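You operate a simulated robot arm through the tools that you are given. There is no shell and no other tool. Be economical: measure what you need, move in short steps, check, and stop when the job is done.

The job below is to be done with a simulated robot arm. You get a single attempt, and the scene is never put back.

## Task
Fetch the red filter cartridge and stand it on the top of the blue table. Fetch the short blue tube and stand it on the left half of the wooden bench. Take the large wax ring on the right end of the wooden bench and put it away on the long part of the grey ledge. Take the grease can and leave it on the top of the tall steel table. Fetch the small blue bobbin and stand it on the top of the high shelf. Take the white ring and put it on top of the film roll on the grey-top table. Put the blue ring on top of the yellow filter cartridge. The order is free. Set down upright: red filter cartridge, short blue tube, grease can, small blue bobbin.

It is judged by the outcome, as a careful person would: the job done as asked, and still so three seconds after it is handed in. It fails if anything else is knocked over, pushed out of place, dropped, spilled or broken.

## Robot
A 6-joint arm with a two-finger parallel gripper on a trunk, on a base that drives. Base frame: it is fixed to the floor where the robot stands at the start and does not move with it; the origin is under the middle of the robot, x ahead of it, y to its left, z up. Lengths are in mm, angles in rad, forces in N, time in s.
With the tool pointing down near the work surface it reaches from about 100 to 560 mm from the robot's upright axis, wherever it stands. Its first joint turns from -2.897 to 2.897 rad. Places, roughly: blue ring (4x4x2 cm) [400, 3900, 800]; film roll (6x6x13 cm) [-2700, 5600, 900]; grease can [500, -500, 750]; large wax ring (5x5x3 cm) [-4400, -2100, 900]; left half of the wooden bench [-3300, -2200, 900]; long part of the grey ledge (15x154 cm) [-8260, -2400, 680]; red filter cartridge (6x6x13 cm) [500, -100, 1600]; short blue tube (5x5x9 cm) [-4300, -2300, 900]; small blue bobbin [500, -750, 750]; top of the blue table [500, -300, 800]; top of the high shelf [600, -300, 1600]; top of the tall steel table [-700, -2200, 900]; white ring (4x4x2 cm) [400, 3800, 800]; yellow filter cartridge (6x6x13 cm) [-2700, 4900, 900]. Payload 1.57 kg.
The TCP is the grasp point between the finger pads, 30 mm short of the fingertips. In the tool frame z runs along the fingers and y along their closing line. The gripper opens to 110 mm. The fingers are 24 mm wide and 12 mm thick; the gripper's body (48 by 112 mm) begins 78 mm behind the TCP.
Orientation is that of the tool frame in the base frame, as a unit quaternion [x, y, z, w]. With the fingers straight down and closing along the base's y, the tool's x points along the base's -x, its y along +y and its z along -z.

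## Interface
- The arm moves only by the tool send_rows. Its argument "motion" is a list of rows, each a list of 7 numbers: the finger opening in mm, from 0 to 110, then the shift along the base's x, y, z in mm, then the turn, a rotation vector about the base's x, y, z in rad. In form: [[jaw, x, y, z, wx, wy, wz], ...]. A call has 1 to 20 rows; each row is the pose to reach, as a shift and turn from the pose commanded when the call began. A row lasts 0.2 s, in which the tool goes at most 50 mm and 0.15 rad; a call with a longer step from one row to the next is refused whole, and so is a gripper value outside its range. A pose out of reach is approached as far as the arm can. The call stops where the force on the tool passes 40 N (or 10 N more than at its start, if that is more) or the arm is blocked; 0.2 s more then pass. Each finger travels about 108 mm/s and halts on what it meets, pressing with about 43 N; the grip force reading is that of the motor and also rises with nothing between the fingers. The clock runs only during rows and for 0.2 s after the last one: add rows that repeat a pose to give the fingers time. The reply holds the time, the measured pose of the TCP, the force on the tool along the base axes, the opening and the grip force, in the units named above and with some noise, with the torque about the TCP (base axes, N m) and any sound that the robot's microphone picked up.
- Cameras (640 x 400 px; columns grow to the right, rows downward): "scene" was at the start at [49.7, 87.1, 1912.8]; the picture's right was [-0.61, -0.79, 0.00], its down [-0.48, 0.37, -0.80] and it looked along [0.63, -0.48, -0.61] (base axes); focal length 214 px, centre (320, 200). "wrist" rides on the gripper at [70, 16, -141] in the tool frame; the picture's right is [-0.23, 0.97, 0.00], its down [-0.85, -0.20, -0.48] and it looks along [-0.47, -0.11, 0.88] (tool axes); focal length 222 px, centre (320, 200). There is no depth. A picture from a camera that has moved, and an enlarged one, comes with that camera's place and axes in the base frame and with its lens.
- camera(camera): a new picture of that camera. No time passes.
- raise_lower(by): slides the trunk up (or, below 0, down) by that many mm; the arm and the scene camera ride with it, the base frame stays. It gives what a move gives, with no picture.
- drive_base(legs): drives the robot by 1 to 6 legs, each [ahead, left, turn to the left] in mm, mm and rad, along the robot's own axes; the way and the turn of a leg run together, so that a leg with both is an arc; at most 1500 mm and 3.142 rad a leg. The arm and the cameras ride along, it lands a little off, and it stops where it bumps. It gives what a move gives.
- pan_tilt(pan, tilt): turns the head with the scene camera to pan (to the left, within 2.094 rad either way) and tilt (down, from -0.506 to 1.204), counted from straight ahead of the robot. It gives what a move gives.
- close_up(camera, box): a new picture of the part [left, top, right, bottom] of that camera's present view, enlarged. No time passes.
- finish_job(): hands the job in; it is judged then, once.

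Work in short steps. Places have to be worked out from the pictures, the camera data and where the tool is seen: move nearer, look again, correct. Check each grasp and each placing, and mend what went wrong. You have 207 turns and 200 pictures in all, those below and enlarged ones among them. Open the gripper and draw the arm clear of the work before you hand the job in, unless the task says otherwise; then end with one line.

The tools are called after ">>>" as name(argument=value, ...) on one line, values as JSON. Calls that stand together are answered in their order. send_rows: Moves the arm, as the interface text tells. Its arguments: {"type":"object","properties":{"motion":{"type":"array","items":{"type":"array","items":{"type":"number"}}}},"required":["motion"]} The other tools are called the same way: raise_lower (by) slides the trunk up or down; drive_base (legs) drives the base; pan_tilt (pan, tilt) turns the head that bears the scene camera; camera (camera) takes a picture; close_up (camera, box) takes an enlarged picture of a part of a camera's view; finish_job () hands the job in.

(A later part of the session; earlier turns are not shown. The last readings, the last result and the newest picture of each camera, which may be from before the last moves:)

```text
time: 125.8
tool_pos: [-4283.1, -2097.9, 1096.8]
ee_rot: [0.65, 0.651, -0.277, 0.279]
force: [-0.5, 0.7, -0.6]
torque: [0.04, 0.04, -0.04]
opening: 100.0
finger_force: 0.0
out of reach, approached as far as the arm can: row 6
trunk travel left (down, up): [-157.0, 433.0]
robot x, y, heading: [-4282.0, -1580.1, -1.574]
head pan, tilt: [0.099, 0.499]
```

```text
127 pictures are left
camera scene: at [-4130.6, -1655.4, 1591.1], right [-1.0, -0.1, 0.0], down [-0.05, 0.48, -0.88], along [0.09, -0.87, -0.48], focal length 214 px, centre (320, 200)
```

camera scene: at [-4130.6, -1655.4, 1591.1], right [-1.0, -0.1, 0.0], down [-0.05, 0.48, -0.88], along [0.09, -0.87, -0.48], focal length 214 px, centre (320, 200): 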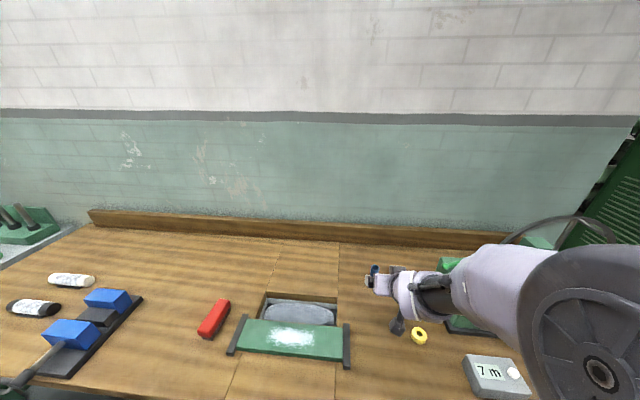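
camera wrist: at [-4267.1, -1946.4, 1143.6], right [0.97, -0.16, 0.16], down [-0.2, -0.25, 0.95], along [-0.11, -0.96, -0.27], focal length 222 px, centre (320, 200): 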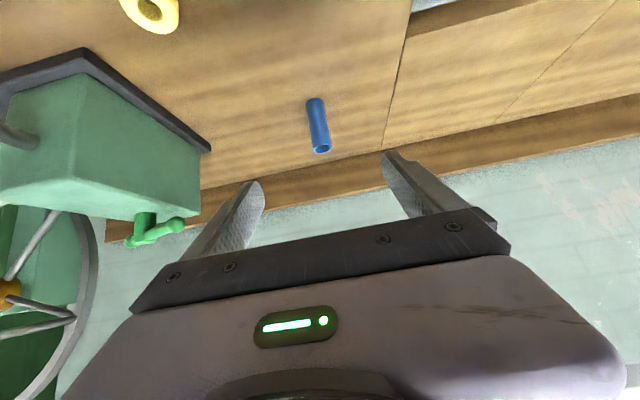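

Tube: x -4284, y -2262, top z≈975, ≈28 mm thick. Descend and approach it from the front with fingers straddling.

>>> send_rows(motion=[[100, -1, -20, -40, -0.06, 0, 0], [100, -1, -40, -80, -0.12, 0, 0], [100, -1, -60, -115, -0.15, 0, 0], [100, -1, -85, -140, -0.15, 0, 0], [100, -1, -115, -155, -0.15, 0, 0]])

>>> camera(camera="wrist")

>>> camera(camera="scene")

```text
time: 127.0
tool_pos: [-4283.0, -2211.7, 944.4]
ee_rot: [0.628, 0.628, -0.325, 0.326]
force: [-0.5, 0.4, 0.0]
torque: [0.0, -0.02, -0.01]
opening: 100.1
finger_force: 0.0
trunk travel left (down, up): [-157.0, 433.0]
robot x, y, heading: [-4278.6, -1583.3, -1.573]
head pan, tilt: [0.099, 0.499]
```

```text
126 pictures are left
camera wrist: at [-4267.5, -2055.1, 966.9], right [0.97, -0.13, 0.19], down [-0.2, -0.1, 0.97], along [-0.11, -0.99, -0.13], focal length 222 px, centre (320, 200)
```

wrist: 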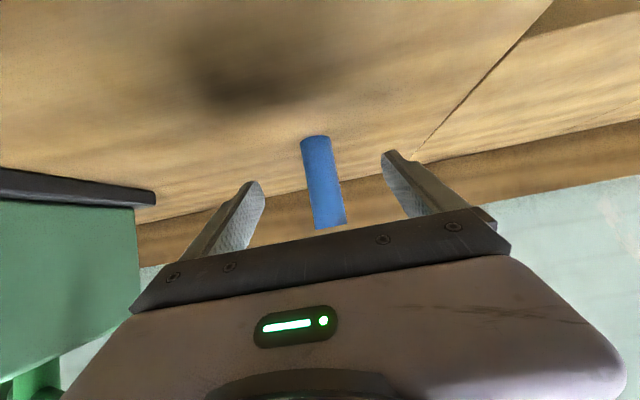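

```text
125 pictures are left
camera scene: at [-4130.7, -1654.9, 1591.2], right [-1.0, -0.1, 0.0], down [-0.05, 0.48, -0.88], along [0.09, -0.87, -0.48], focal length 214 px, centre (320, 200)
```

scene: 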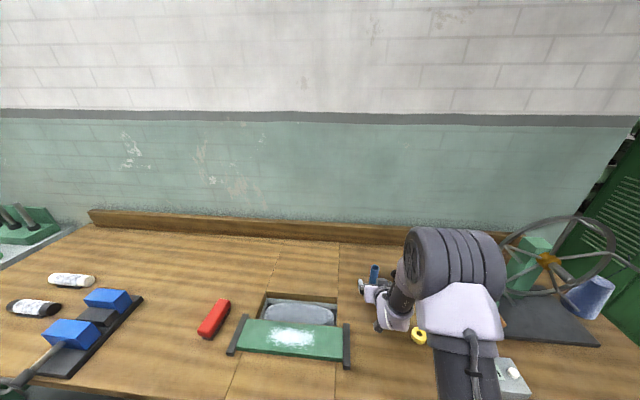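

Fingers are lined up. Advance 48 mm and close.

>>> send_rows(motion=[[100, -2, -25, -3, 0, 0, 0], [100, -2, -48, -6, 0, 0, 0], [80, -2, -48, -6, 0, 0, 0], [60, -2, -48, -6, 0, 0, 0], [40, -2, -48, -6, 0, 0, 0], [20, -2, -48, -6, 0, 0, 0], [15, -2, -48, -6, 0, 0, 0], [15, -2, -48, -6, 0, 0, 0]])

>>> camera(camera="wrist")

```text
time: 128.8
tool_pos: [-4286.5, -2258.0, 936.9]
ee_rot: [0.627, 0.628, -0.324, 0.327]
force: [-0.2, -0.7, -0.5]
torque: [0.02, 0.0, 0.03]
opening: 24.6
finger_force: 36.0
trunk travel left (down, up): [-157.0, 433.0]
robot x, y, heading: [-4282.8, -1580.6, -1.567]
head pan, tilt: [0.099, 0.499]
```

```text
124 pictures are left
camera wrist: at [-4270.2, -2102.3, 961.3], right [0.97, -0.13, 0.19], down [-0.2, -0.1, 0.97], along [-0.11, -0.99, -0.13], focal length 222 px, centre (320, 200)
```

wrist: 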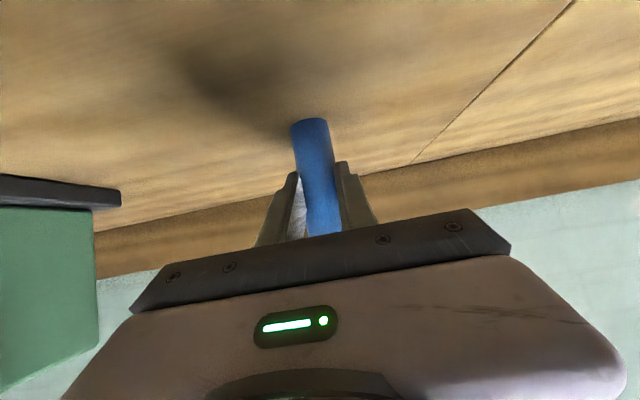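

Tube gripped (24.6 mm). Lift and draw back with the same tilt.

>>> send_rows(motion=[[15, 0, 0, 30, 0, 0, 0], [15, 0, 0, 70, 0, 0, 0], [15, 0, 20, 105, 0, 0, 0], [15, 0, 60, 130, 0, 0, 0], [15, 0, 105, 145, 0, 0, 0], [15, 0, 150, 150, 0, 0, 0], [15, 0, 150, 150, 0, 0, 0]])

>>> camera(camera="wrist")

>>> camera(camera="scene")

```text
time: 130.4
tool_pos: [-4285.6, -2108.8, 1087.0]
ee_rot: [0.628, 0.628, -0.326, 0.326]
force: [0.3, 1.2, 0.3]
torque: [0.01, 0.01, 0.0]
opening: 30.2
finger_force: 39.3
trunk travel left (down, up): [-157.0, 433.0]
robot x, y, heading: [-4282.9, -1585.9, -1.572]
head pan, tilt: [0.099, 0.499]
```

```text
123 pictures are left
camera wrist: at [-4269.6, -1951.9, 1111.6], right [0.97, -0.13, 0.19], down [-0.2, -0.1, 0.97], along [-0.11, -0.99, -0.13], focal length 222 px, centre (320, 200)
```

wrist: 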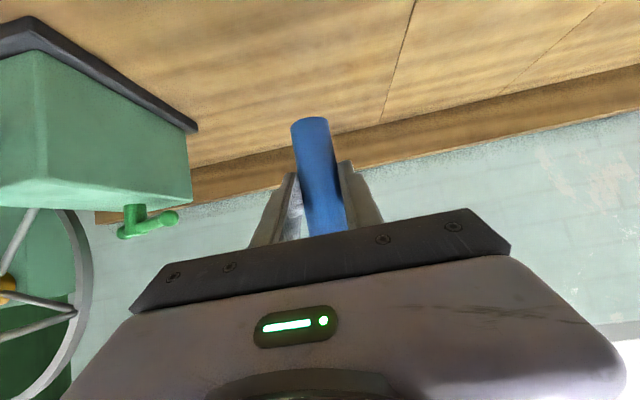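

```text
122 pictures are left
camera scene: at [-4130.7, -1654.8, 1591.2], right [-1.0, -0.1, 0.0], down [-0.05, 0.48, -0.88], along [0.09, -0.87, -0.48], focal length 214 px, centre (320, 200)
```

scene: 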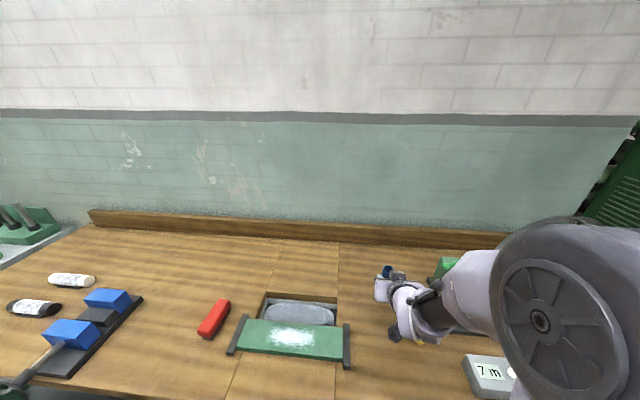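

The opening changed from 24.6 to 30.2; inspect the grip closely.

>>> close_up(camera="wrist", box=[240, 100, 400, 240])

>>> send_rows(motion=[[10, 0, 0, 0, 0, 0, 0], [10, 0, 0, 0, 0, 0, 0]])

>>> close_up(camera="scene", box=[350, 240, 450, 350])

```text
2.86 times, centred on (320, 170) of wrist
camera zoom: at [-4269.6, -1951.9, 1111.6], right [0.97, -0.13, 0.19], down [-0.2, -0.1, 0.97], along [-0.11, -0.99, -0.13], focal length 635 px, centre (320, 286)
```

zoom: 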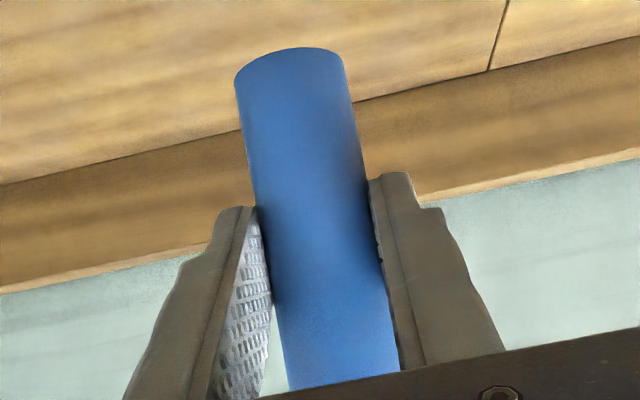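

```text
time: 131.0
tool_pos: [-4285.9, -2108.1, 1087.7]
ee_rot: [0.628, 0.628, -0.325, 0.326]
force: [0.6, -0.1, -0.4]
torque: [-0.01, -0.01, 0.0]
opening: 30.4
finger_force: 39.6
trunk travel left (down, up): [-157.0, 433.0]
robot x, y, heading: [-4279.0, -1582.9, -1.571]
head pan, tilt: [0.099, 0.499]
```

```text
3.64 times, centred on (400, 295) of scene
camera zoom: at [-4130.7, -1654.5, 1591.2], right [-1.0, -0.1, 0.0], down [-0.05, 0.48, -0.88], along [0.09, -0.87, -0.48], focal length 780 px, centre (29, -146)
```

zoom: 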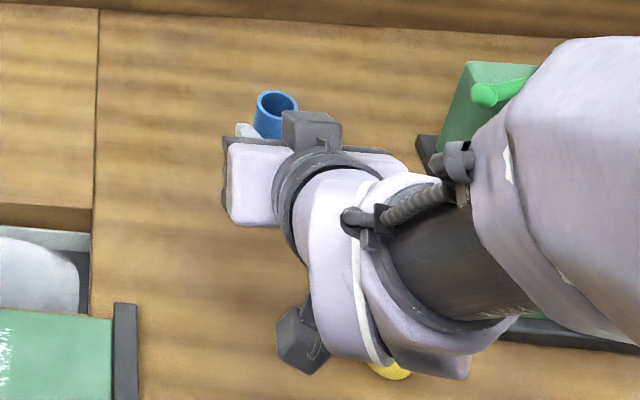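

The tube is held well. Back off 140 mm and slide left 720 mm so the tube is above the free spot at ≈(-3565,-1965).

>>> drive_base(legs=[[-140, 0, 0], [0, 720, 0]])

>>> camera(camera="wrist")

>>> camera(camera="scene")

```text
time: 135.8
tool_pos: [-3560.2, -1967.5, 1087.5]
ee_rot: [0.627, 0.629, -0.325, 0.326]
force: [0.9, 0.2, 0.0]
torque: [-0.02, 0.01, -0.01]
opening: 30.3
finger_force: 39.8
trunk travel left (down, up): [-157.0, 433.0]
robot x, y, heading: [-3556.0, -1439.6, -1.567]
head pan, tilt: [0.099, 0.499]
```

```text
119 pictures are left
camera wrist: at [-3545.4, -1810.5, 1111.6], right [0.97, -0.13, 0.19], down [-0.2, -0.1, 0.97], along [-0.1, -0.99, -0.13], focal length 222 px, centre (320, 200)
```

wrist: 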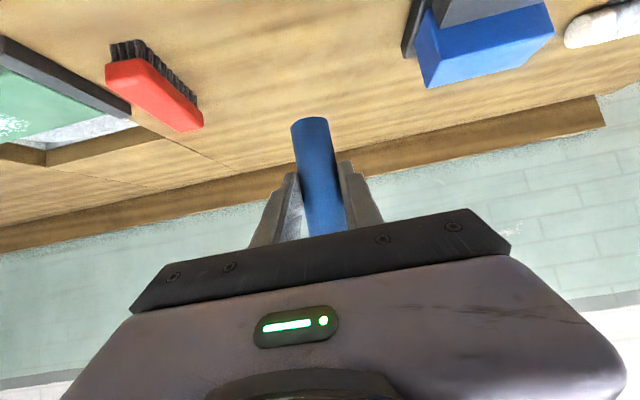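

```text
118 pictures are left
camera scene: at [-3407.6, -1512.4, 1591.2], right [-0.99, -0.1, 0.0], down [-0.05, 0.48, -0.88], along [0.09, -0.87, -0.48], focal length 214 px, centre (320, 200)
```

scene: 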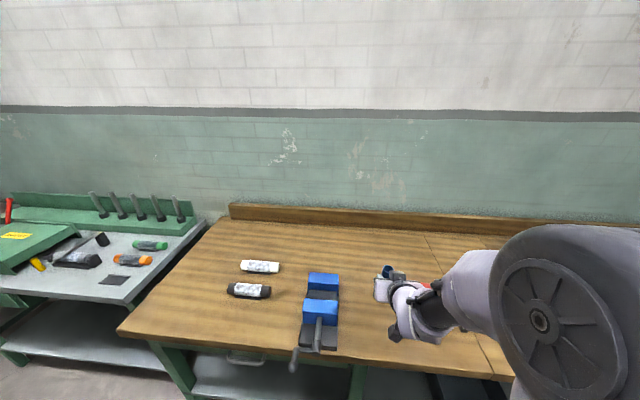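

Clear spot. Descend 130 mm, then slowly to contact.

>>> send_rows(motion=[[10, 0, 0, -40, 0, 0, 0], [10, 0, 0, -80, 0, 0, 0], [10, 0, 0, -115, 0, 0, 0], [10, 0, 0, -130, 0, 0, 0], [10, 0, 0, -134, 0, 0, 0], [10, 0, 0, -137, 0, 0, 0], [10, 0, 0, -140, 0, 0, 0], [10, 0, 0, -142, 0, 0, 0], [10, 0, 0, -144, 0, 0, 0]])

>>> camera(camera="wrist")

```text
time: 137.8
tool_pos: [-3561.0, -1967.9, 942.5]
ee_rot: [0.626, 0.63, -0.323, 0.327]
force: [-0.5, 0.4, -0.2]
torque: [0.0, -0.01, 0.02]
opening: 30.0
finger_force: 39.3
trunk travel left (down, up): [-157.0, 433.0]
robot x, y, heading: [-3557.4, -1436.2, -1.569]
head pan, tilt: [0.099, 0.499]
```

```text
117 pictures are left
camera wrist: at [-3545.7, -1810.5, 967.4], right [0.97, -0.13, 0.19], down [-0.2, -0.1, 0.97], along [-0.1, -0.99, -0.13], focal length 222 px, centre (320, 200)
```

wrist: 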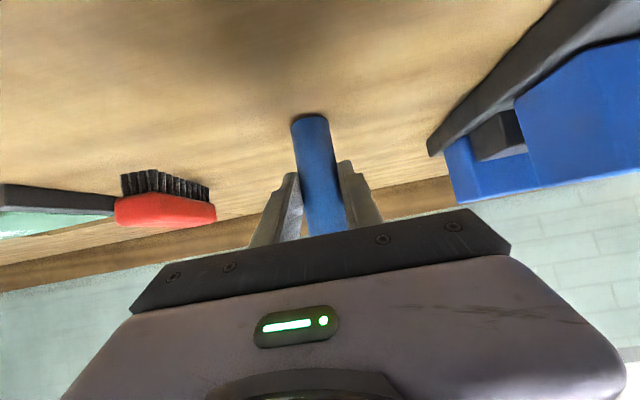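

>>> send_rows(motion=[[10, 0, 0, -2, 0, 0, 0], [10, 0, 0, -4, 0, 0, 0], [10, 0, 0, -6, 0, 0, 0], [10, 0, 0, -8, 0, 0, 0], [10, 0, 0, -10, 0, 0, 0], [10, 0, 0, -12, 0, 0, 0], [10, 0, 0, -14, 0, 0, 0]])

>>> close_up(camera="wrist", box=[220, 80, 420, 240])

```text
time: 139.4
tool_pos: [-3560.7, -1967.0, 930.8]
ee_rot: [0.626, 0.628, -0.327, 0.328]
force: [-0.7, -4.8, 37.6]
torque: [-0.83, 0.02, 0.04]
opening: 30.4
finger_force: 39.6
trunk travel left (down, up): [-157.0, 433.0]
robot x, y, heading: [-3557.6, -1442.0, -1.571]
head pan, tilt: [0.099, 0.499]
```

```text
2.50 times, centred on (320, 160) of wrist
camera zoom: at [-3545.5, -1809.7, 955.1], right [0.97, -0.12, 0.19], down [-0.2, -0.1, 0.97], along [-0.1, -0.99, -0.12], focal length 555 px, centre (320, 300)
```

zoom: 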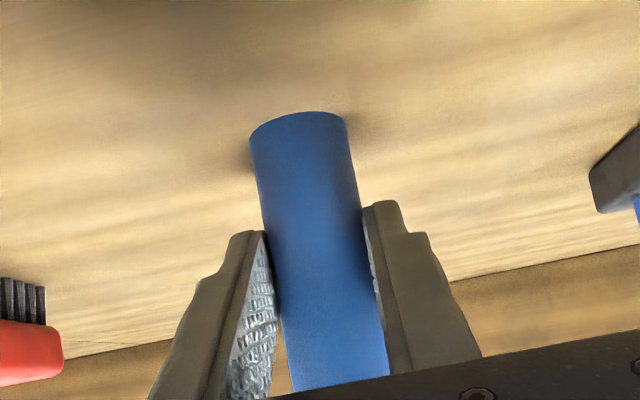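

Contact. Relieve, open, and retreat straight back.

>>> send_rows(motion=[[10, 0, 0, 2, 0, 0, 0], [40, 0, 0, 2, 0, 0, 0], [60, 0, 0, 2, 0, 0, 0], [80, 0, 0, 2, 0, 0, 0], [90, 0, 0, 2, 0, 0, 0], [90, 0, 20, 8, 0, 0, 0], [90, 0, 50, 20, 0, 0, 0], [90, 0, 80, 45, 0, 0, 0], [90, 0, 110, 80, 0, 0, 0], [90, 0, 120, 125, 0, 0, 0], [90, 0, 130, 150, 0, 0, 0]])

>>> camera(camera="wrist")

>>> camera(camera="scene")

```text
time: 141.8
tool_pos: [-3560.8, -1917.6, 1106.1]
ee_rot: [0.626, 0.63, -0.324, 0.326]
force: [0.1, -0.6, -0.2]
torque: [-0.02, 0.01, 0.03]
opening: 90.2
finger_force: 0.0
out of reach, approached as far as the arm can: row 8, 9, 10, 11
trunk travel left (down, up): [-157.0, 433.0]
robot x, y, heading: [-3554.2, -1440.9, -1.567]
head pan, tilt: [0.099, 0.499]
```

```text
115 pictures are left
camera wrist: at [-3545.7, -1760.3, 1130.4], right [0.97, -0.13, 0.19], down [-0.2, -0.1, 0.97], along [-0.1, -0.99, -0.13], focal length 222 px, centre (320, 200)
```

wrist: 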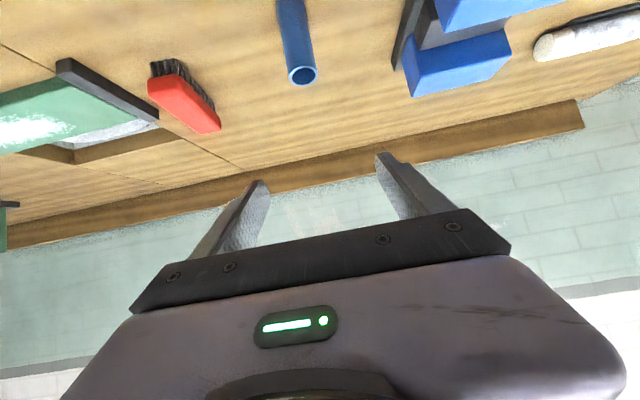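

```text
114 pictures are left
camera scene: at [-3407.9, -1512.1, 1591.2], right [-0.99, -0.1, 0.0], down [-0.05, 0.48, -0.88], along [0.09, -0.87, -0.48], focal length 214 px, centre (320, 200)
```

scene: 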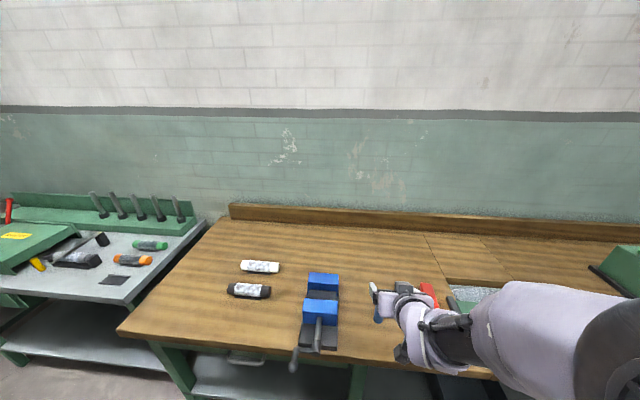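

Tube stands on the left half. Now the wax ring: straighten the tool and drive to it.

>>> send_rows(motion=[[100, 0, 0, 10, 0.14, 0, 0], [100, 0, 0, 20, 0.28, 0, 0], [100, 0, 0, 30, 0.42, 0, 0], [100, 0, 0, 40, 0.56, 0, 0], [100, 0, 0, 50, 0.7, 0, 0], [100, 0, 0, 50, 0.84, 0, 0], [100, 0, 0, 50, 0.95, 0, 0]])

>>> drive_base(legs=[[0, -850, 0], [110, 0, 0]])

>>> camera(camera="wrist")

>>> camera(camera="scene")

```text
time: 143.4
tool_pos: [-3561.6, -1919.2, 1154.7]
ee_rot: [0.705, 0.709, 0.0, 0.004]
force: [0.2, 0.2, 0.5]
torque: [-0.03, 0.01, 0.0]
opening: 100.0
finger_force: 0.1
out of reach, approached as far as the arm can: row 2
trunk travel left (down, up): [-157.0, 433.0]
robot x, y, heading: [-3559.9, -1439.1, -1.567]
head pan, tilt: [0.099, 0.499]
```

```text
time: 148.7
tool_pos: [-4405.7, -2035.5, 1154.4]
ee_rot: [0.703, 0.711, 0.0, 0.004]
force: [-0.4, -0.2, -0.2]
torque: [0.02, 0.01, 0.01]
opening: 100.2
finger_force: 0.1
trunk travel left (down, up): [-157.0, 433.0]
robot x, y, heading: [-4406.4, -1557.7, -1.557]
head pan, tilt: [0.099, 0.499]
```

```text
113 pictures are left
camera wrist: at [-4392.0, -1963.5, 1295.2], right [0.98, -0.22, 0.01], down [-0.19, -0.85, 0.48], along [-0.1, -0.47, -0.88], focal length 222 px, centre (320, 200)
```

wrist: 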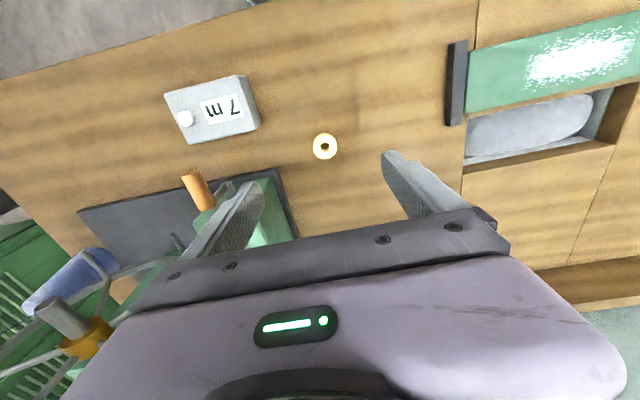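

```text
112 pictures are left
camera scene: at [-4256.1, -1628.6, 1591.1], right [-0.99, -0.11, 0.0], down [-0.05, 0.48, -0.88], along [0.1, -0.87, -0.48], focal length 214 px, centre (320, 200)
```

scene: 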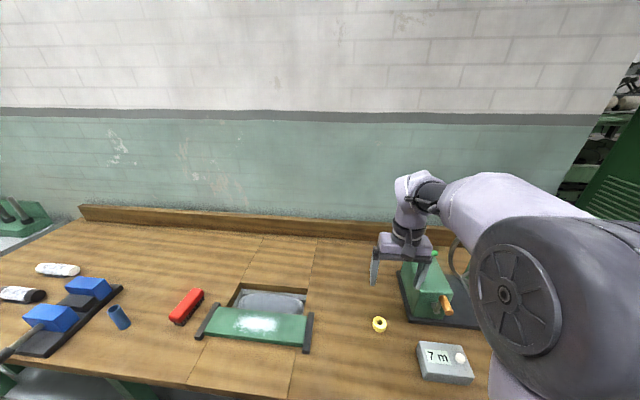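

Ring at ≈(-4405,-2069). Move over it and go down partway.

>>> send_rows(motion=[[90, 0, -20, -40, 0, 0, 0], [90, 0, -33, -85, 0, 0, 0], [90, 0, -33, -130, 0, 0, 0], [90, 0, -33, -170, 0, 0, 0]])

>>> camera(camera="wrist")

```text
time: 149.7
tool_pos: [-4406.0, -2066.5, 984.3]
ee_rot: [0.703, 0.711, -0.001, 0.004]
force: [-0.6, 0.4, -0.5]
torque: [-0.01, 0.03, 0.03]
opening: 90.1
finger_force: 0.0
trunk travel left (down, up): [-157.0, 433.0]
robot x, y, heading: [-4406.0, -1561.8, -1.561]
head pan, tilt: [0.099, 0.499]
```

```text
111 pictures are left
camera wrist: at [-4392.0, -1995.0, 1124.9], right [0.98, -0.22, 0.01], down [-0.19, -0.85, 0.48], along [-0.1, -0.47, -0.88], focal length 222 px, centre (320, 200)
```

wrist: 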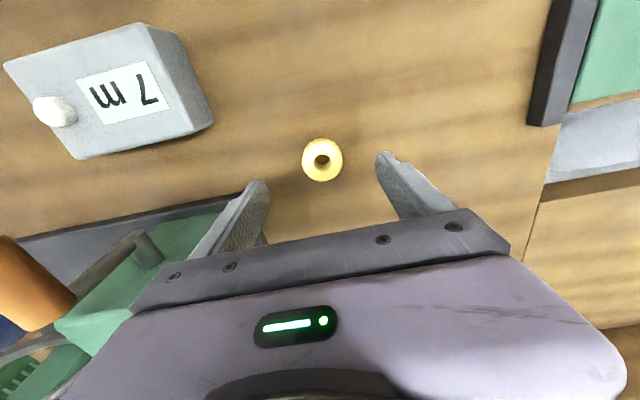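

Aligned. Descend to TCP z≈919 and close.

>>> send_rows(motion=[[90, 1, -2, -35, 0, 0, 0], [90, 1, -2, -58, 0, 0, 0], [90, 1, -2, -65, 0, 0, 0], [65, 1, -2, -65, 0, 0, 0], [45, 1, -2, -65, 0, 0, 0], [35, 1, -2, -65, 0, 0, 0], [35, 1, -2, -65, 0, 0, 0]])

>>> send_rows(motion=[[35, 0, 0, 30, 0, 0, 0], [35, 0, 0, 75, 0, 0, 0], [35, 0, 0, 120, 0, 0, 0], [35, 0, 30, 160, 0, 0, 0], [35, 0, 70, 180, 0, 0, 0], [35, 0, 110, 180, 0, 0, 0], [35, 0, 150, 180, 0, 0, 0]])

>>> camera(camera="wrist")

```text
time: 151.3
tool_pos: [-4405.3, -2069.1, 921.1]
ee_rot: [0.703, 0.712, 0.0, 0.004]
force: [-0.5, -0.1, -0.2]
torque: [0.0, 0.02, 0.02]
opening: 41.9
finger_force: 43.1
trunk travel left (down, up): [-157.0, 433.0]
robot x, y, heading: [-4407.2, -1556.2, -1.557]
head pan, tilt: [0.099, 0.499]
```

```text
time: 152.9
tool_pos: [-4405.2, -1919.2, 1099.4]
ee_rot: [0.703, 0.711, -0.002, 0.003]
force: [-0.5, -1.0, 0.1]
torque: [-0.02, 0.01, -0.01]
opening: 41.9
finger_force: 43.0
trunk travel left (down, up): [-157.0, 433.0]
robot x, y, heading: [-4405.4, -1557.9, -1.551]
head pan, tilt: [0.099, 0.499]
```

```text
110 pictures are left
camera wrist: at [-4390.8, -1845.9, 1240.6], right [0.98, -0.22, 0.01], down [-0.19, -0.85, 0.48], along [-0.1, -0.47, -0.88], focal length 222 px, centre (320, 200)
```

wrist: 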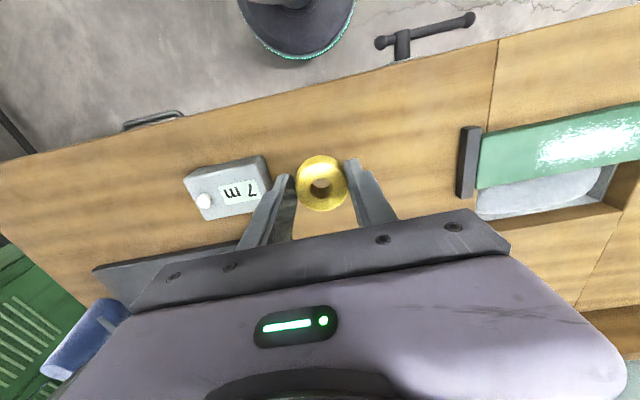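

Ring held (bottom ≈38 mm under TCP). Back away, turn to face -x, and look toward the ledge.

>>> send_rows(motion=[[35, 0, 40, 20, 0, 0, 0], [35, 0, 75, 20, 0, 0, 0]])

>>> drive_base(legs=[[-550, 0, 0], [0, 0, -1.58]])

>>> pan_tilt(pan=0.4, tilt=0.25)

>>> camera(camera="scene")

```text
time: 153.5
tool_pos: [-4406.9, -1842.4, 1120.1]
ee_rot: [0.702, 0.712, -0.001, 0.003]
force: [-0.5, 0.1, 0.3]
torque: [-0.05, 0.01, 0.0]
opening: 41.9
finger_force: 43.4
trunk travel left (down, up): [-157.0, 433.0]
robot x, y, heading: [-4401.1, -1556.1, -1.558]
head pan, tilt: [0.099, 0.499]
```

```text
time: 160.5
tool_pos: [-4698.0, -1007.9, 1119.1]
ee_rot: [1.0, 0.006, -0.003, 0.003]
force: [-0.1, 0.1, -0.1]
torque: [0.0, 0.0, -0.02]
opening: 41.7
finger_force: 42.8
trunk travel left (down, up): [-157.0, 433.0]
robot x, y, heading: [-4413.9, -1007.8, -3.129]
head pan, tilt: [0.099, 0.499]
```

```text
time: 161.3
tool_pos: [-4699.0, -1008.2, 1120.1]
ee_rot: [1.0, 0.005, -0.002, 0.002]
force: [0.3, 0.2, -0.2]
torque: [-0.01, -0.01, 0.02]
opening: 41.4
finger_force: 43.0
trunk travel left (down, up): [-157.0, 433.0]
robot x, y, heading: [-4410.6, -1009.2, -3.129]
head pan, tilt: [0.4, 0.25]
```

```text
109 pictures are left
camera scene: at [-4475.7, -1184.5, 1614.3], right [-0.4, 0.92, 0.0], down [0.23, 0.1, -0.97], along [-0.89, -0.39, -0.25], focal length 214 px, centre (320, 200)
```

scene: 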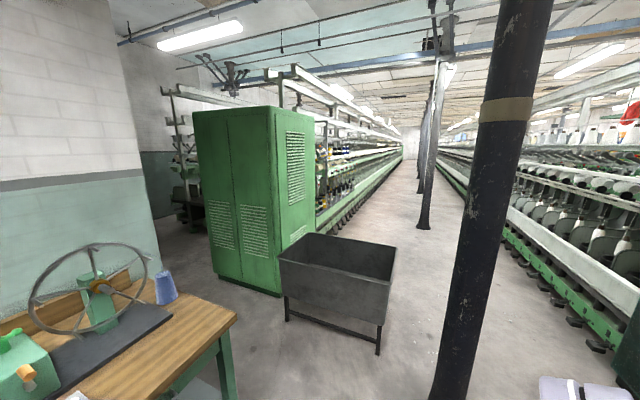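

The ledge should appear near pixel (341,195). Enlarge that area.

>>> close_up(camera="scene", box=[280, 120, 440, 240])

>>> pan_tilt(pan=-0.3, tilt=0.45)

>>> camera(camera="scene")

```text
3.33 times, centred on (360, 180) of scene
camera zoom: at [-4475.7, -1184.5, 1614.3], right [-0.4, 0.92, 0.0], down [0.23, 0.1, -0.97], along [-0.89, -0.39, -0.25], focal length 715 px, centre (187, 267)
```

zoom: 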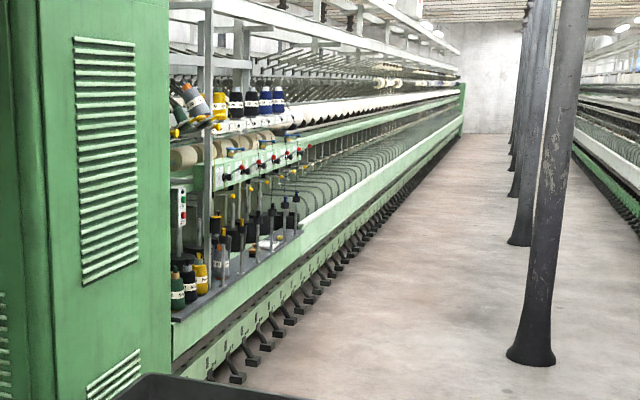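

```text
time: 162.4
tool_pos: [-4698.0, -1006.9, 1119.7]
ee_rot: [1.0, 0.005, -0.003, 0.003]
force: [-1.0, -0.1, -0.3]
torque: [0.01, 0.01, 0.0]
opening: 41.6
finger_force: 42.7
trunk travel left (down, up): [-157.0, 433.0]
robot x, y, heading: [-4410.1, -1005.5, -3.131]
head pan, tilt: [-0.3, 0.45]
```

```text
107 pictures are left
camera scene: at [-4478.2, -1121.1, 1595.7], right [0.28, 0.96, 0.0], down [0.42, -0.12, -0.9], along [-0.86, 0.26, -0.43], focal length 214 px, centre (320, 200)
```

scene: 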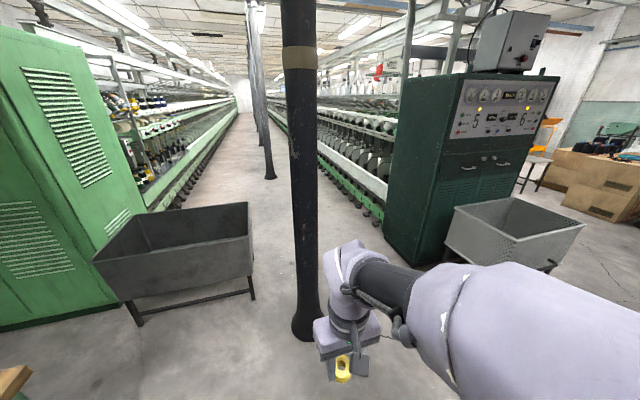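

The ledge is on the left frame beyond the cabinet. A column stands at ≈(-5540,-916) with the trough beside it, so I route around on the right (y≈-350), then swing back left.

>>> drive_base(legs=[[600, -650, 0], [1500, 0, 0], [700, 0, 0], [500, 500, 0]])

>>> pan_tilt(pan=0.9, tilt=0.4)

>>> camera(camera="scene")

```text
time: 181.1
tool_pos: [-8012.9, -881.0, 1119.8]
ee_rot: [1.0, 0.002, -0.003, 0.001]
force: [-0.8, 0.1, -0.5]
torque: [0.03, -0.02, -0.04]
opening: 41.1
finger_force: 43.1
trunk travel left (down, up): [-157.0, 433.0]
robot x, y, heading: [-7727.3, -881.2, -3.136]
head pan, tilt: [-0.3, 0.45]
```

```text
time: 182.5
tool_pos: [-8014.0, -880.8, 1119.8]
ee_rot: [1.0, 0.003, -0.002, 0.002]
force: [-0.6, -0.1, 0.2]
torque: [-0.01, 0.02, -0.02]
opening: 41.1
finger_force: 43.2
trunk travel left (down, up): [-157.0, 433.0]
robot x, y, heading: [-7731.2, -881.0, -3.136]
head pan, tilt: [0.901, 0.4]
```

```text
106 pictures are left
camera scene: at [-7763.3, -1094.6, 1600.4], right [-0.79, 0.62, 0.0], down [0.24, 0.31, -0.92], along [-0.57, -0.73, -0.39], focal length 214 px, centre (320, 200)
```

scene: 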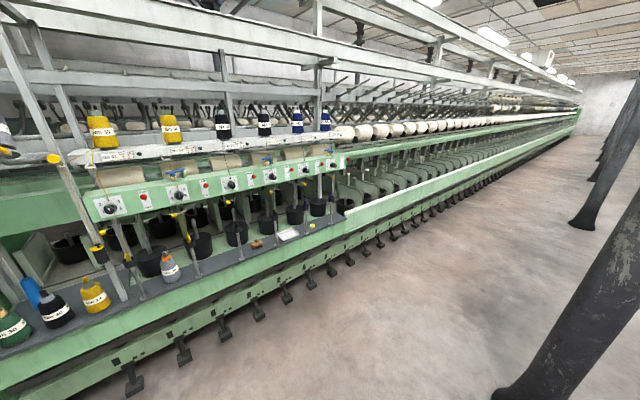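

The ledge's long part runs along x at y≈-2340…-2490, ending ≈x -8970. Turn to face it and close in.

>>> drive_base(legs=[[0, 0, 1.566], [880, -430, 0]])

>>> pan_tilt(pan=0.0, tilt=0.7)

>>> camera(camera="scene")

>>> camera(camera="wrist")

```text
time: 191.4
tool_pos: [-8151.5, -2047.7, 1120.0]
ee_rot: [0.706, 0.708, 0.0, 0.003]
force: [-0.4, 0.1, 0.4]
torque: [0.02, 0.02, 0.02]
opening: 40.9
finger_force: 43.4
trunk travel left (down, up): [-157.0, 433.0]
robot x, y, heading: [-8154.7, -1759.8, -1.572]
head pan, tilt: [0.901, 0.4]
```

```text
time: 192.6
tool_pos: [-8152.8, -2048.5, 1119.7]
ee_rot: [0.706, 0.708, 0.0, 0.003]
force: [0.0, 0.5, 0.1]
torque: [-0.01, 0.01, -0.01]
opening: 41.0
finger_force: 43.2
trunk travel left (down, up): [-157.0, 433.0]
robot x, y, heading: [-8149.1, -1762.4, -1.568]
head pan, tilt: [0.0, 0.7]
```

```text
105 pictures are left
camera scene: at [-8009.2, -1827.5, 1573.5], right [-1.0, 0.0, 0.0], down [0.0, 0.64, -0.77], along [0.0, -0.77, -0.64], focal length 214 px, centre (320, 200)
```

scene: 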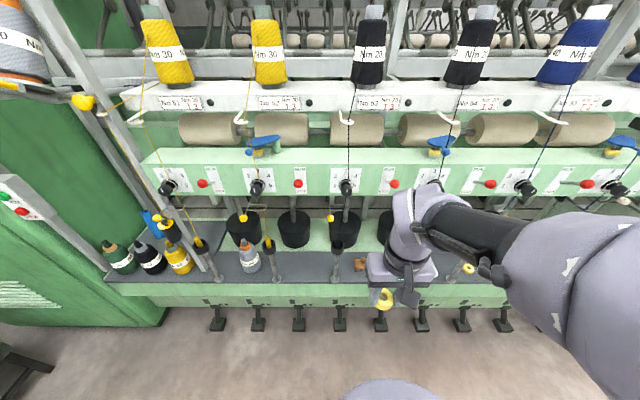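

```text
104 pictures are left
camera wrist: at [-8137.1, -1976.7, 1260.6], right [0.97, -0.23, 0.01], down [-0.2, -0.85, 0.48], along [-0.1, -0.47, -0.88], focal length 222 px, centre (320, 200)
```

wrist: 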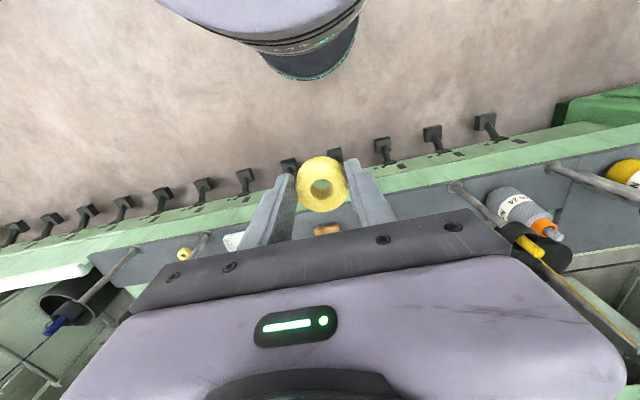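

Slot between the two pins around x≈-7945 on the ledge is empty. Shift left 205 mm and view it closely.

>>> drive_base(legs=[[0, 205, 0]])

>>> camera(camera="wrist")

>>> camera(camera="scene")

>>> close_up(camera="scene", box=[320, 130, 520, 320])

```text
time: 194.2
tool_pos: [-7948.1, -2048.0, 1120.8]
ee_rot: [0.707, 0.707, 0.0, 0.003]
force: [1.5, -0.6, 0.7]
torque: [0.0, 0.05, 0.0]
opening: 41.0
finger_force: 42.9
trunk travel left (down, up): [-157.0, 433.0]
robot x, y, heading: [-7944.3, -1761.8, -1.57]
head pan, tilt: [0.0, 0.7]
```

```text
103 pictures are left
camera wrist: at [-7932.0, -1976.3, 1260.6], right [0.97, -0.23, 0.01], down [-0.2, -0.85, 0.48], along [-0.1, -0.47, -0.88], focal length 222 px, centre (320, 200)
```

wrist: 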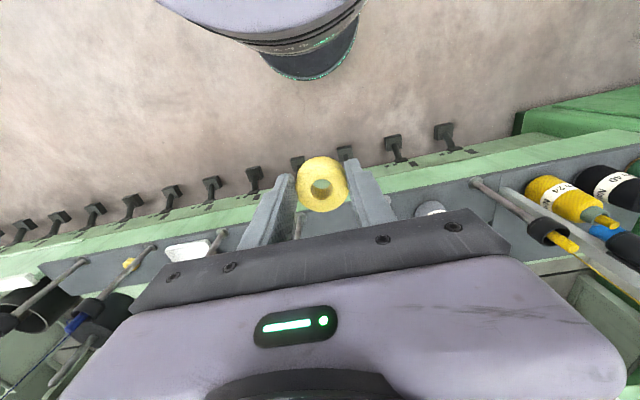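

```text
102 pictures are left
camera scene: at [-7803.9, -1827.0, 1573.4], right [-1.0, 0.0, 0.0], down [0.0, 0.64, -0.76], along [0.0, -0.76, -0.64], focal length 214 px, centre (320, 200)
```

scene: 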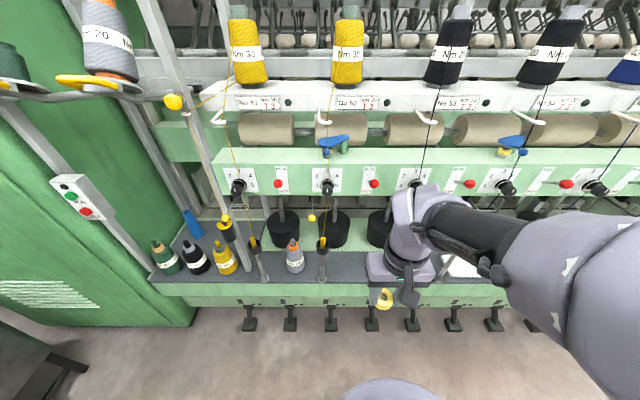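

```text
2.11 times, centred on (420, 225) of scene
camera zoom: at [-7803.9, -1827.0, 1573.4], right [-1.0, 0.0, 0.0], down [0.0, 0.64, -0.76], along [0.0, -0.76, -0.64], focal length 452 px, centre (110, 147)
```

zoom: 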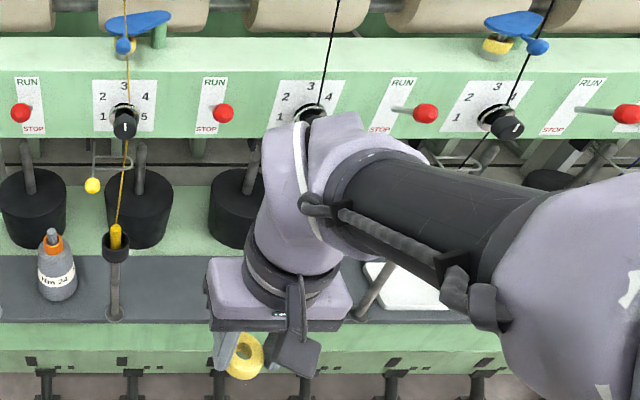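

Slot is clear between the pins at x≈-7814 and -8076. Drive 140 mm closer, lower the trunk, and extend over the ledge high.

>>> drive_base(legs=[[140, 0, 0]])

>>> raise_lower(by=-155)

>>> send_rows(motion=[[35, 0, -45, 0, 0, 0, 0], [35, 0, -90, 0, 0, 0, 0], [35, 2, -130, -30, 0, 0, 0], [35, 2, -150, -70, 0, 0, 0]])

>>> camera(camera="wrist")

>>> camera(camera="scene")

```text
time: 195.5
tool_pos: [-7947.7, -2187.2, 1120.7]
ee_rot: [0.707, 0.707, -0.001, 0.003]
force: [0.1, -0.1, -0.7]
torque: [0.01, 0.0, 0.02]
opening: 40.9
finger_force: 43.4
trunk travel left (down, up): [-157.0, 433.0]
robot x, y, heading: [-7944.7, -1899.8, -1.564]
head pan, tilt: [0.0, 0.7]
```

```text
time: 197.3
tool_pos: [-7947.7, -2186.9, 965.1]
ee_rot: [0.706, 0.708, 0.0, 0.003]
force: [0.8, -0.1, 0.3]
torque: [-0.02, 0.0, 0.01]
opening: 41.0
finger_force: 42.8
trunk travel left (down, up): [-2.0, 588.0]
robot x, y, heading: [-7944.4, -1898.3, -1.569]
head pan, tilt: [0.0, 0.7]
```

```text
time: 198.3
tool_pos: [-7948.3, -2325.9, 906.7]
ee_rot: [0.707, 0.708, -0.009, 0.014]
force: [-0.1, -0.4, 0.0]
torque: [0.0, 0.04, -0.02]
opening: 41.1
finger_force: 42.8
trunk travel left (down, up): [-2.0, 588.0]
robot x, y, heading: [-7943.2, -1901.6, -1.567]
head pan, tilt: [0.0, 0.7]
```

```text
100 pictures are left
camera wrist: at [-7933.9, -2250.4, 1045.6], right [0.97, -0.23, 0.01], down [-0.2, -0.84, 0.51], along [-0.1, -0.5, -0.86], focal length 222 px, centre (320, 200)
```

wrist: 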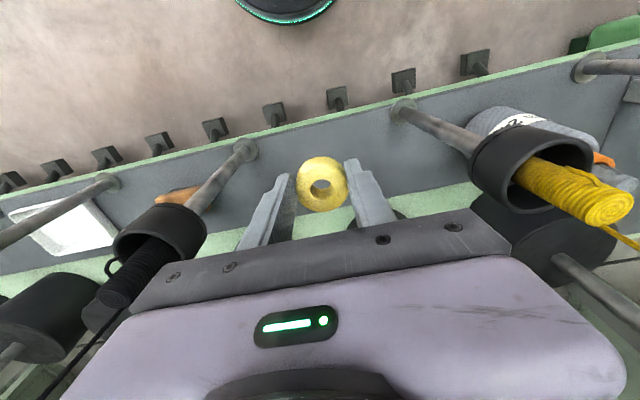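

```text
99 pictures are left
camera scene: at [-7809.2, -1943.9, 1421.5], right [-1.0, 0.0, 0.0], down [0.0, 0.63, -0.78], along [0.0, -0.78, -0.63], focal length 214 px, centre (320, 200)
```

scene: 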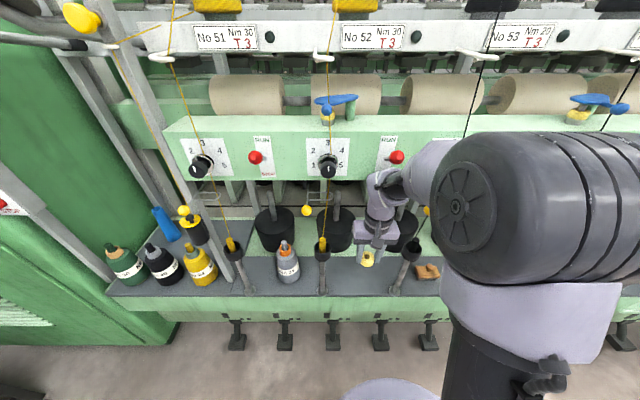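

Pins are ~190 mm tall with caps at x≈-8095 and -7774; the hand fits between. Move to y≈-2375 and descend.

>>> send_rows(motion=[[35, 5, -20, 0, 0, 0, 0], [35, 8, -38, -10, 0, 0, 0], [35, 8, -38, -50, 0, 0, 0], [35, 8, -38, -90, 0, 0, 0], [35, 8, -38, -130, 0, 0, 0], [35, 8, -38, -130, 0, 0, 0]])

>>> camera(camera="wrist")

>>> camera(camera="scene")

```text
time: 199.7
tool_pos: [-7936.6, -2377.6, 765.3]
ee_rot: [0.707, 0.707, 0.0, 0.003]
force: [0.3, -0.2, 0.2]
torque: [0.07, 0.02, -0.03]
opening: 40.7
finger_force: 43.2
trunk travel left (down, up): [-2.0, 588.0]
robot x, y, heading: [-7942.5, -1897.5, -1.574]
head pan, tilt: [0.0, 0.7]
```

```text
98 pictures are left
camera wrist: at [-7922.6, -2305.6, 905.2], right [0.97, -0.22, 0.01], down [-0.2, -0.85, 0.48], along [-0.1, -0.47, -0.88], focal length 222 px, centre (320, 200)
```

wrist: 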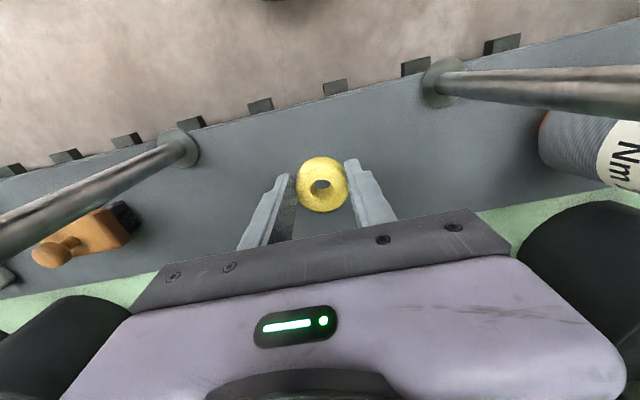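

```text
97 pictures are left
camera scene: at [-7804.5, -1968.1, 1418.4], right [-1.0, 0.0, 0.0], down [0.0, 0.64, -0.76], along [0.0, -0.76, -0.64], focal length 214 px, centre (320, 200)
```

scene: 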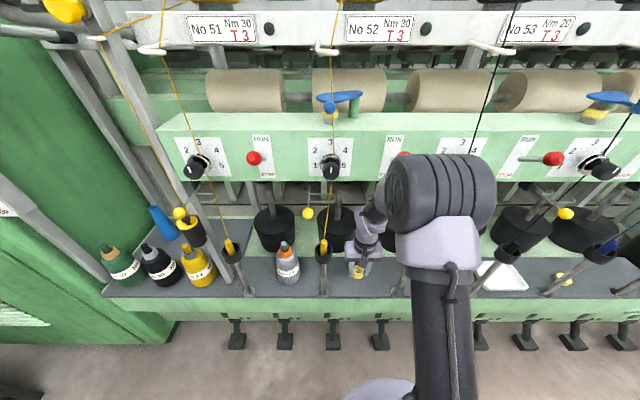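

Good. Slow descent to contact.

>>> send_rows(motion=[[35, 0, 0, -15, 0, 0, 0], [35, 0, 0, -25, 0, 0, 0], [35, 0, 0, -32, 0, 0, 0], [35, 0, 0, -36, 0, 0, 0], [35, 0, 0, -39, 0, 0, 0], [35, 0, 0, -42, 0, 0, 0], [35, 0, 0, -45, 0, 0, 0], [35, 0, 0, -48, 0, 0, 0], [35, 0, 0, -51, 0, 0, 0], [35, 0, 0, -54, 0, 0, 0], [35, 0, 0, -57, 0, 0, 0], [35, 0, 0, -60, 0, 0, 0], [35, 0, 0, -63, 0, 0, 0]])

>>> camera(camera="wrist")

```text
time: 201.6
tool_pos: [-7937.3, -2376.2, 719.1]
ee_rot: [0.706, 0.708, -0.003, 0.007]
force: [-0.5, 8.5, 27.6]
torque: [0.39, 0.07, 0.0]
opening: 40.8
finger_force: 43.0
trunk travel left (down, up): [-2.0, 588.0]
robot x, y, heading: [-7946.4, -1900.8, -1.57]
head pan, tilt: [0.0, 0.7]
stopped in row 9: the force on the tool passed its limit at 41 N (the readings are from after the stop); the commanded pose is now the measured one
```

```text
96 pictures are left
camera wrist: at [-7922.3, -2303.4, 859.3], right [0.97, -0.23, 0.01], down [-0.2, -0.85, 0.49], along [-0.1, -0.48, -0.87], focal length 222 px, centre (320, 200)
```

wrist: 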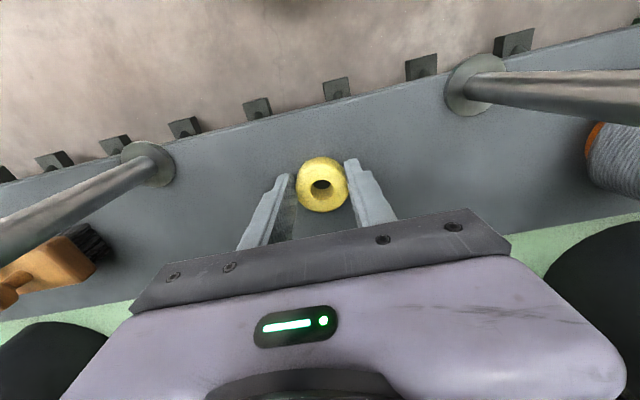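

Contact exactly as expected (z≈719). Open moderately, lift straight up, then draw back.

>>> send_rows(motion=[[35, 0, 0, 2, 0, 0, 0], [50, 0, 0, 2, 0, 0, 0], [65, 0, 0, 2, 0, 0, 0], [70, 0, 0, 2, 0, 0, 0], [70, 0, 0, 40, 0, 0, 0], [70, 0, 0, 85, 0, 0, 0], [70, 0, 0, 130, 0, 0, 0], [70, 0, 0, 175, 0, 0, 0], [70, 0, 20, 215, 0, 0, 0], [70, 0, 60, 240, 0, 0, 0], [70, 0, 105, 250, 0, 0, 0], [70, 0, 150, 250, 0, 0, 0]])

>>> camera(camera="wrist")

>>> camera(camera="scene")

```text
time: 203.7
tool_pos: [-7938.5, -2272.1, 874.5]
ee_rot: [0.704, 0.703, 0.073, -0.072]
force: [0.3, 2.2, 0.5]
torque: [-0.26, 0.02, 0.0]
opening: 70.1
finger_force: 0.0
trunk travel left (down, up): [-2.0, 588.0]
robot x, y, heading: [-7945.7, -1904.3, -1.571]
head pan, tilt: [0.0, 0.7]
stopped in row 10: the arm was blocked; the commanded pose is now the measured one
```

```text
95 pictures are left
camera wrist: at [-7922.8, -2232.5, 1027.3], right [0.97, -0.22, -0.04], down [-0.2, -0.93, 0.29], along [-0.11, -0.28, -0.95], focal length 222 px, centre (320, 200)
```

wrist: 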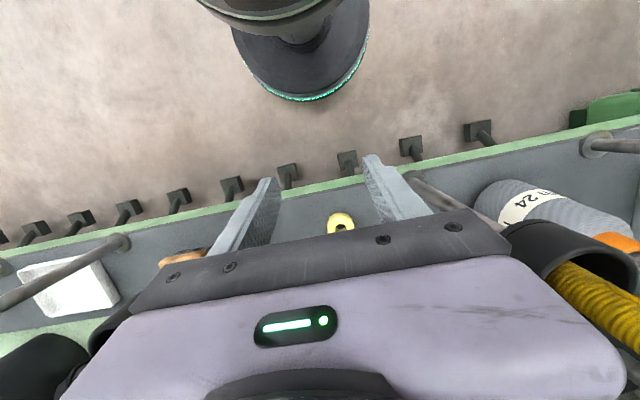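

```text
94 pictures are left
camera scene: at [-7804.4, -1956.1, 1422.9], right [-1.0, 0.0, 0.0], down [0.0, 0.64, -0.77], along [0.0, -0.77, -0.64], focal length 214 px, centre (320, 200)
```

scene: 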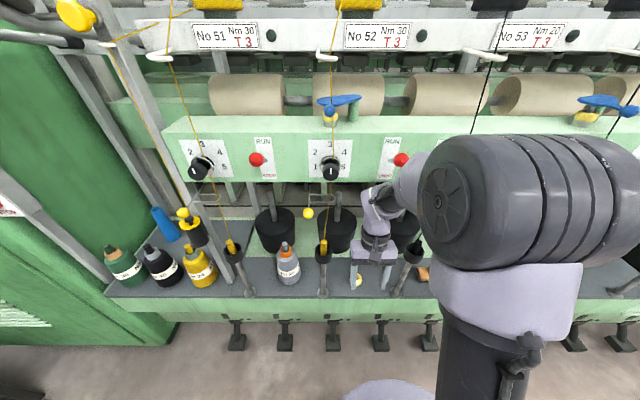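

The wrist apparently caught under the machine's panel while rising. Ring is on the ledge. I back straight out with slight lowering, then straighten the tool.

>>> send_rows(motion=[[70, 0, 15, -5, 0, 0, 0], [70, 0, 40, -8, -0.03, 0, 0], [70, 0, 70, -8, -0.08, 0, 0], [70, 0, 90, 0, -0.15, 0, 0], [70, 0, 100, 10, -0.2, 0, 0]])

>>> camera(camera="scene")

>>> camera(camera="wrist")

```text
time: 204.9
tool_pos: [-7939.2, -2179.1, 878.1]
ee_rot: [0.707, 0.707, 0.005, -0.004]
force: [-0.2, -0.8, 0.0]
torque: [0.0, 0.0, 0.04]
opening: 70.3
finger_force: 0.1
trunk travel left (down, up): [-2.0, 588.0]
robot x, y, heading: [-7946.5, -1898.6, -1.57]
head pan, tilt: [0.0, 0.7]
```

```text
93 pictures are left
camera scene: at [-7804.7, -1967.0, 1418.6], right [-1.0, 0.0, 0.0], down [0.0, 0.64, -0.77], along [0.0, -0.77, -0.64], focal length 214 px, centre (320, 200)
```

scene: 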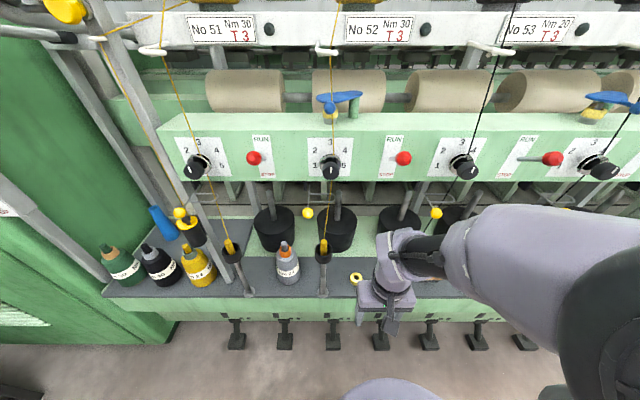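

```text
92 pictures are left
camera wrist: at [-7923.1, -2110.1, 1019.7], right [0.97, -0.23, 0.0], down [-0.2, -0.86, 0.47], along [-0.11, -0.45, -0.88], focal length 222 px, centre (320, 200)
```

wrist: 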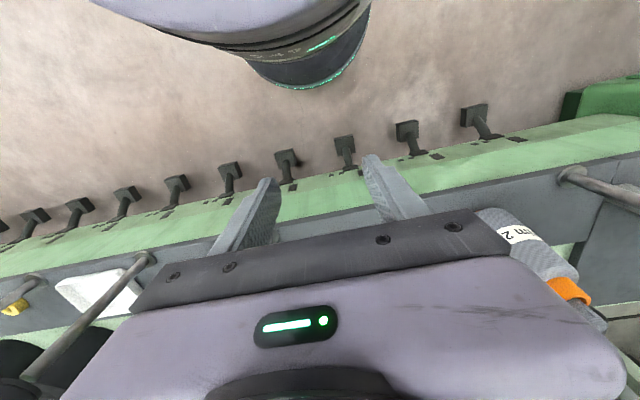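

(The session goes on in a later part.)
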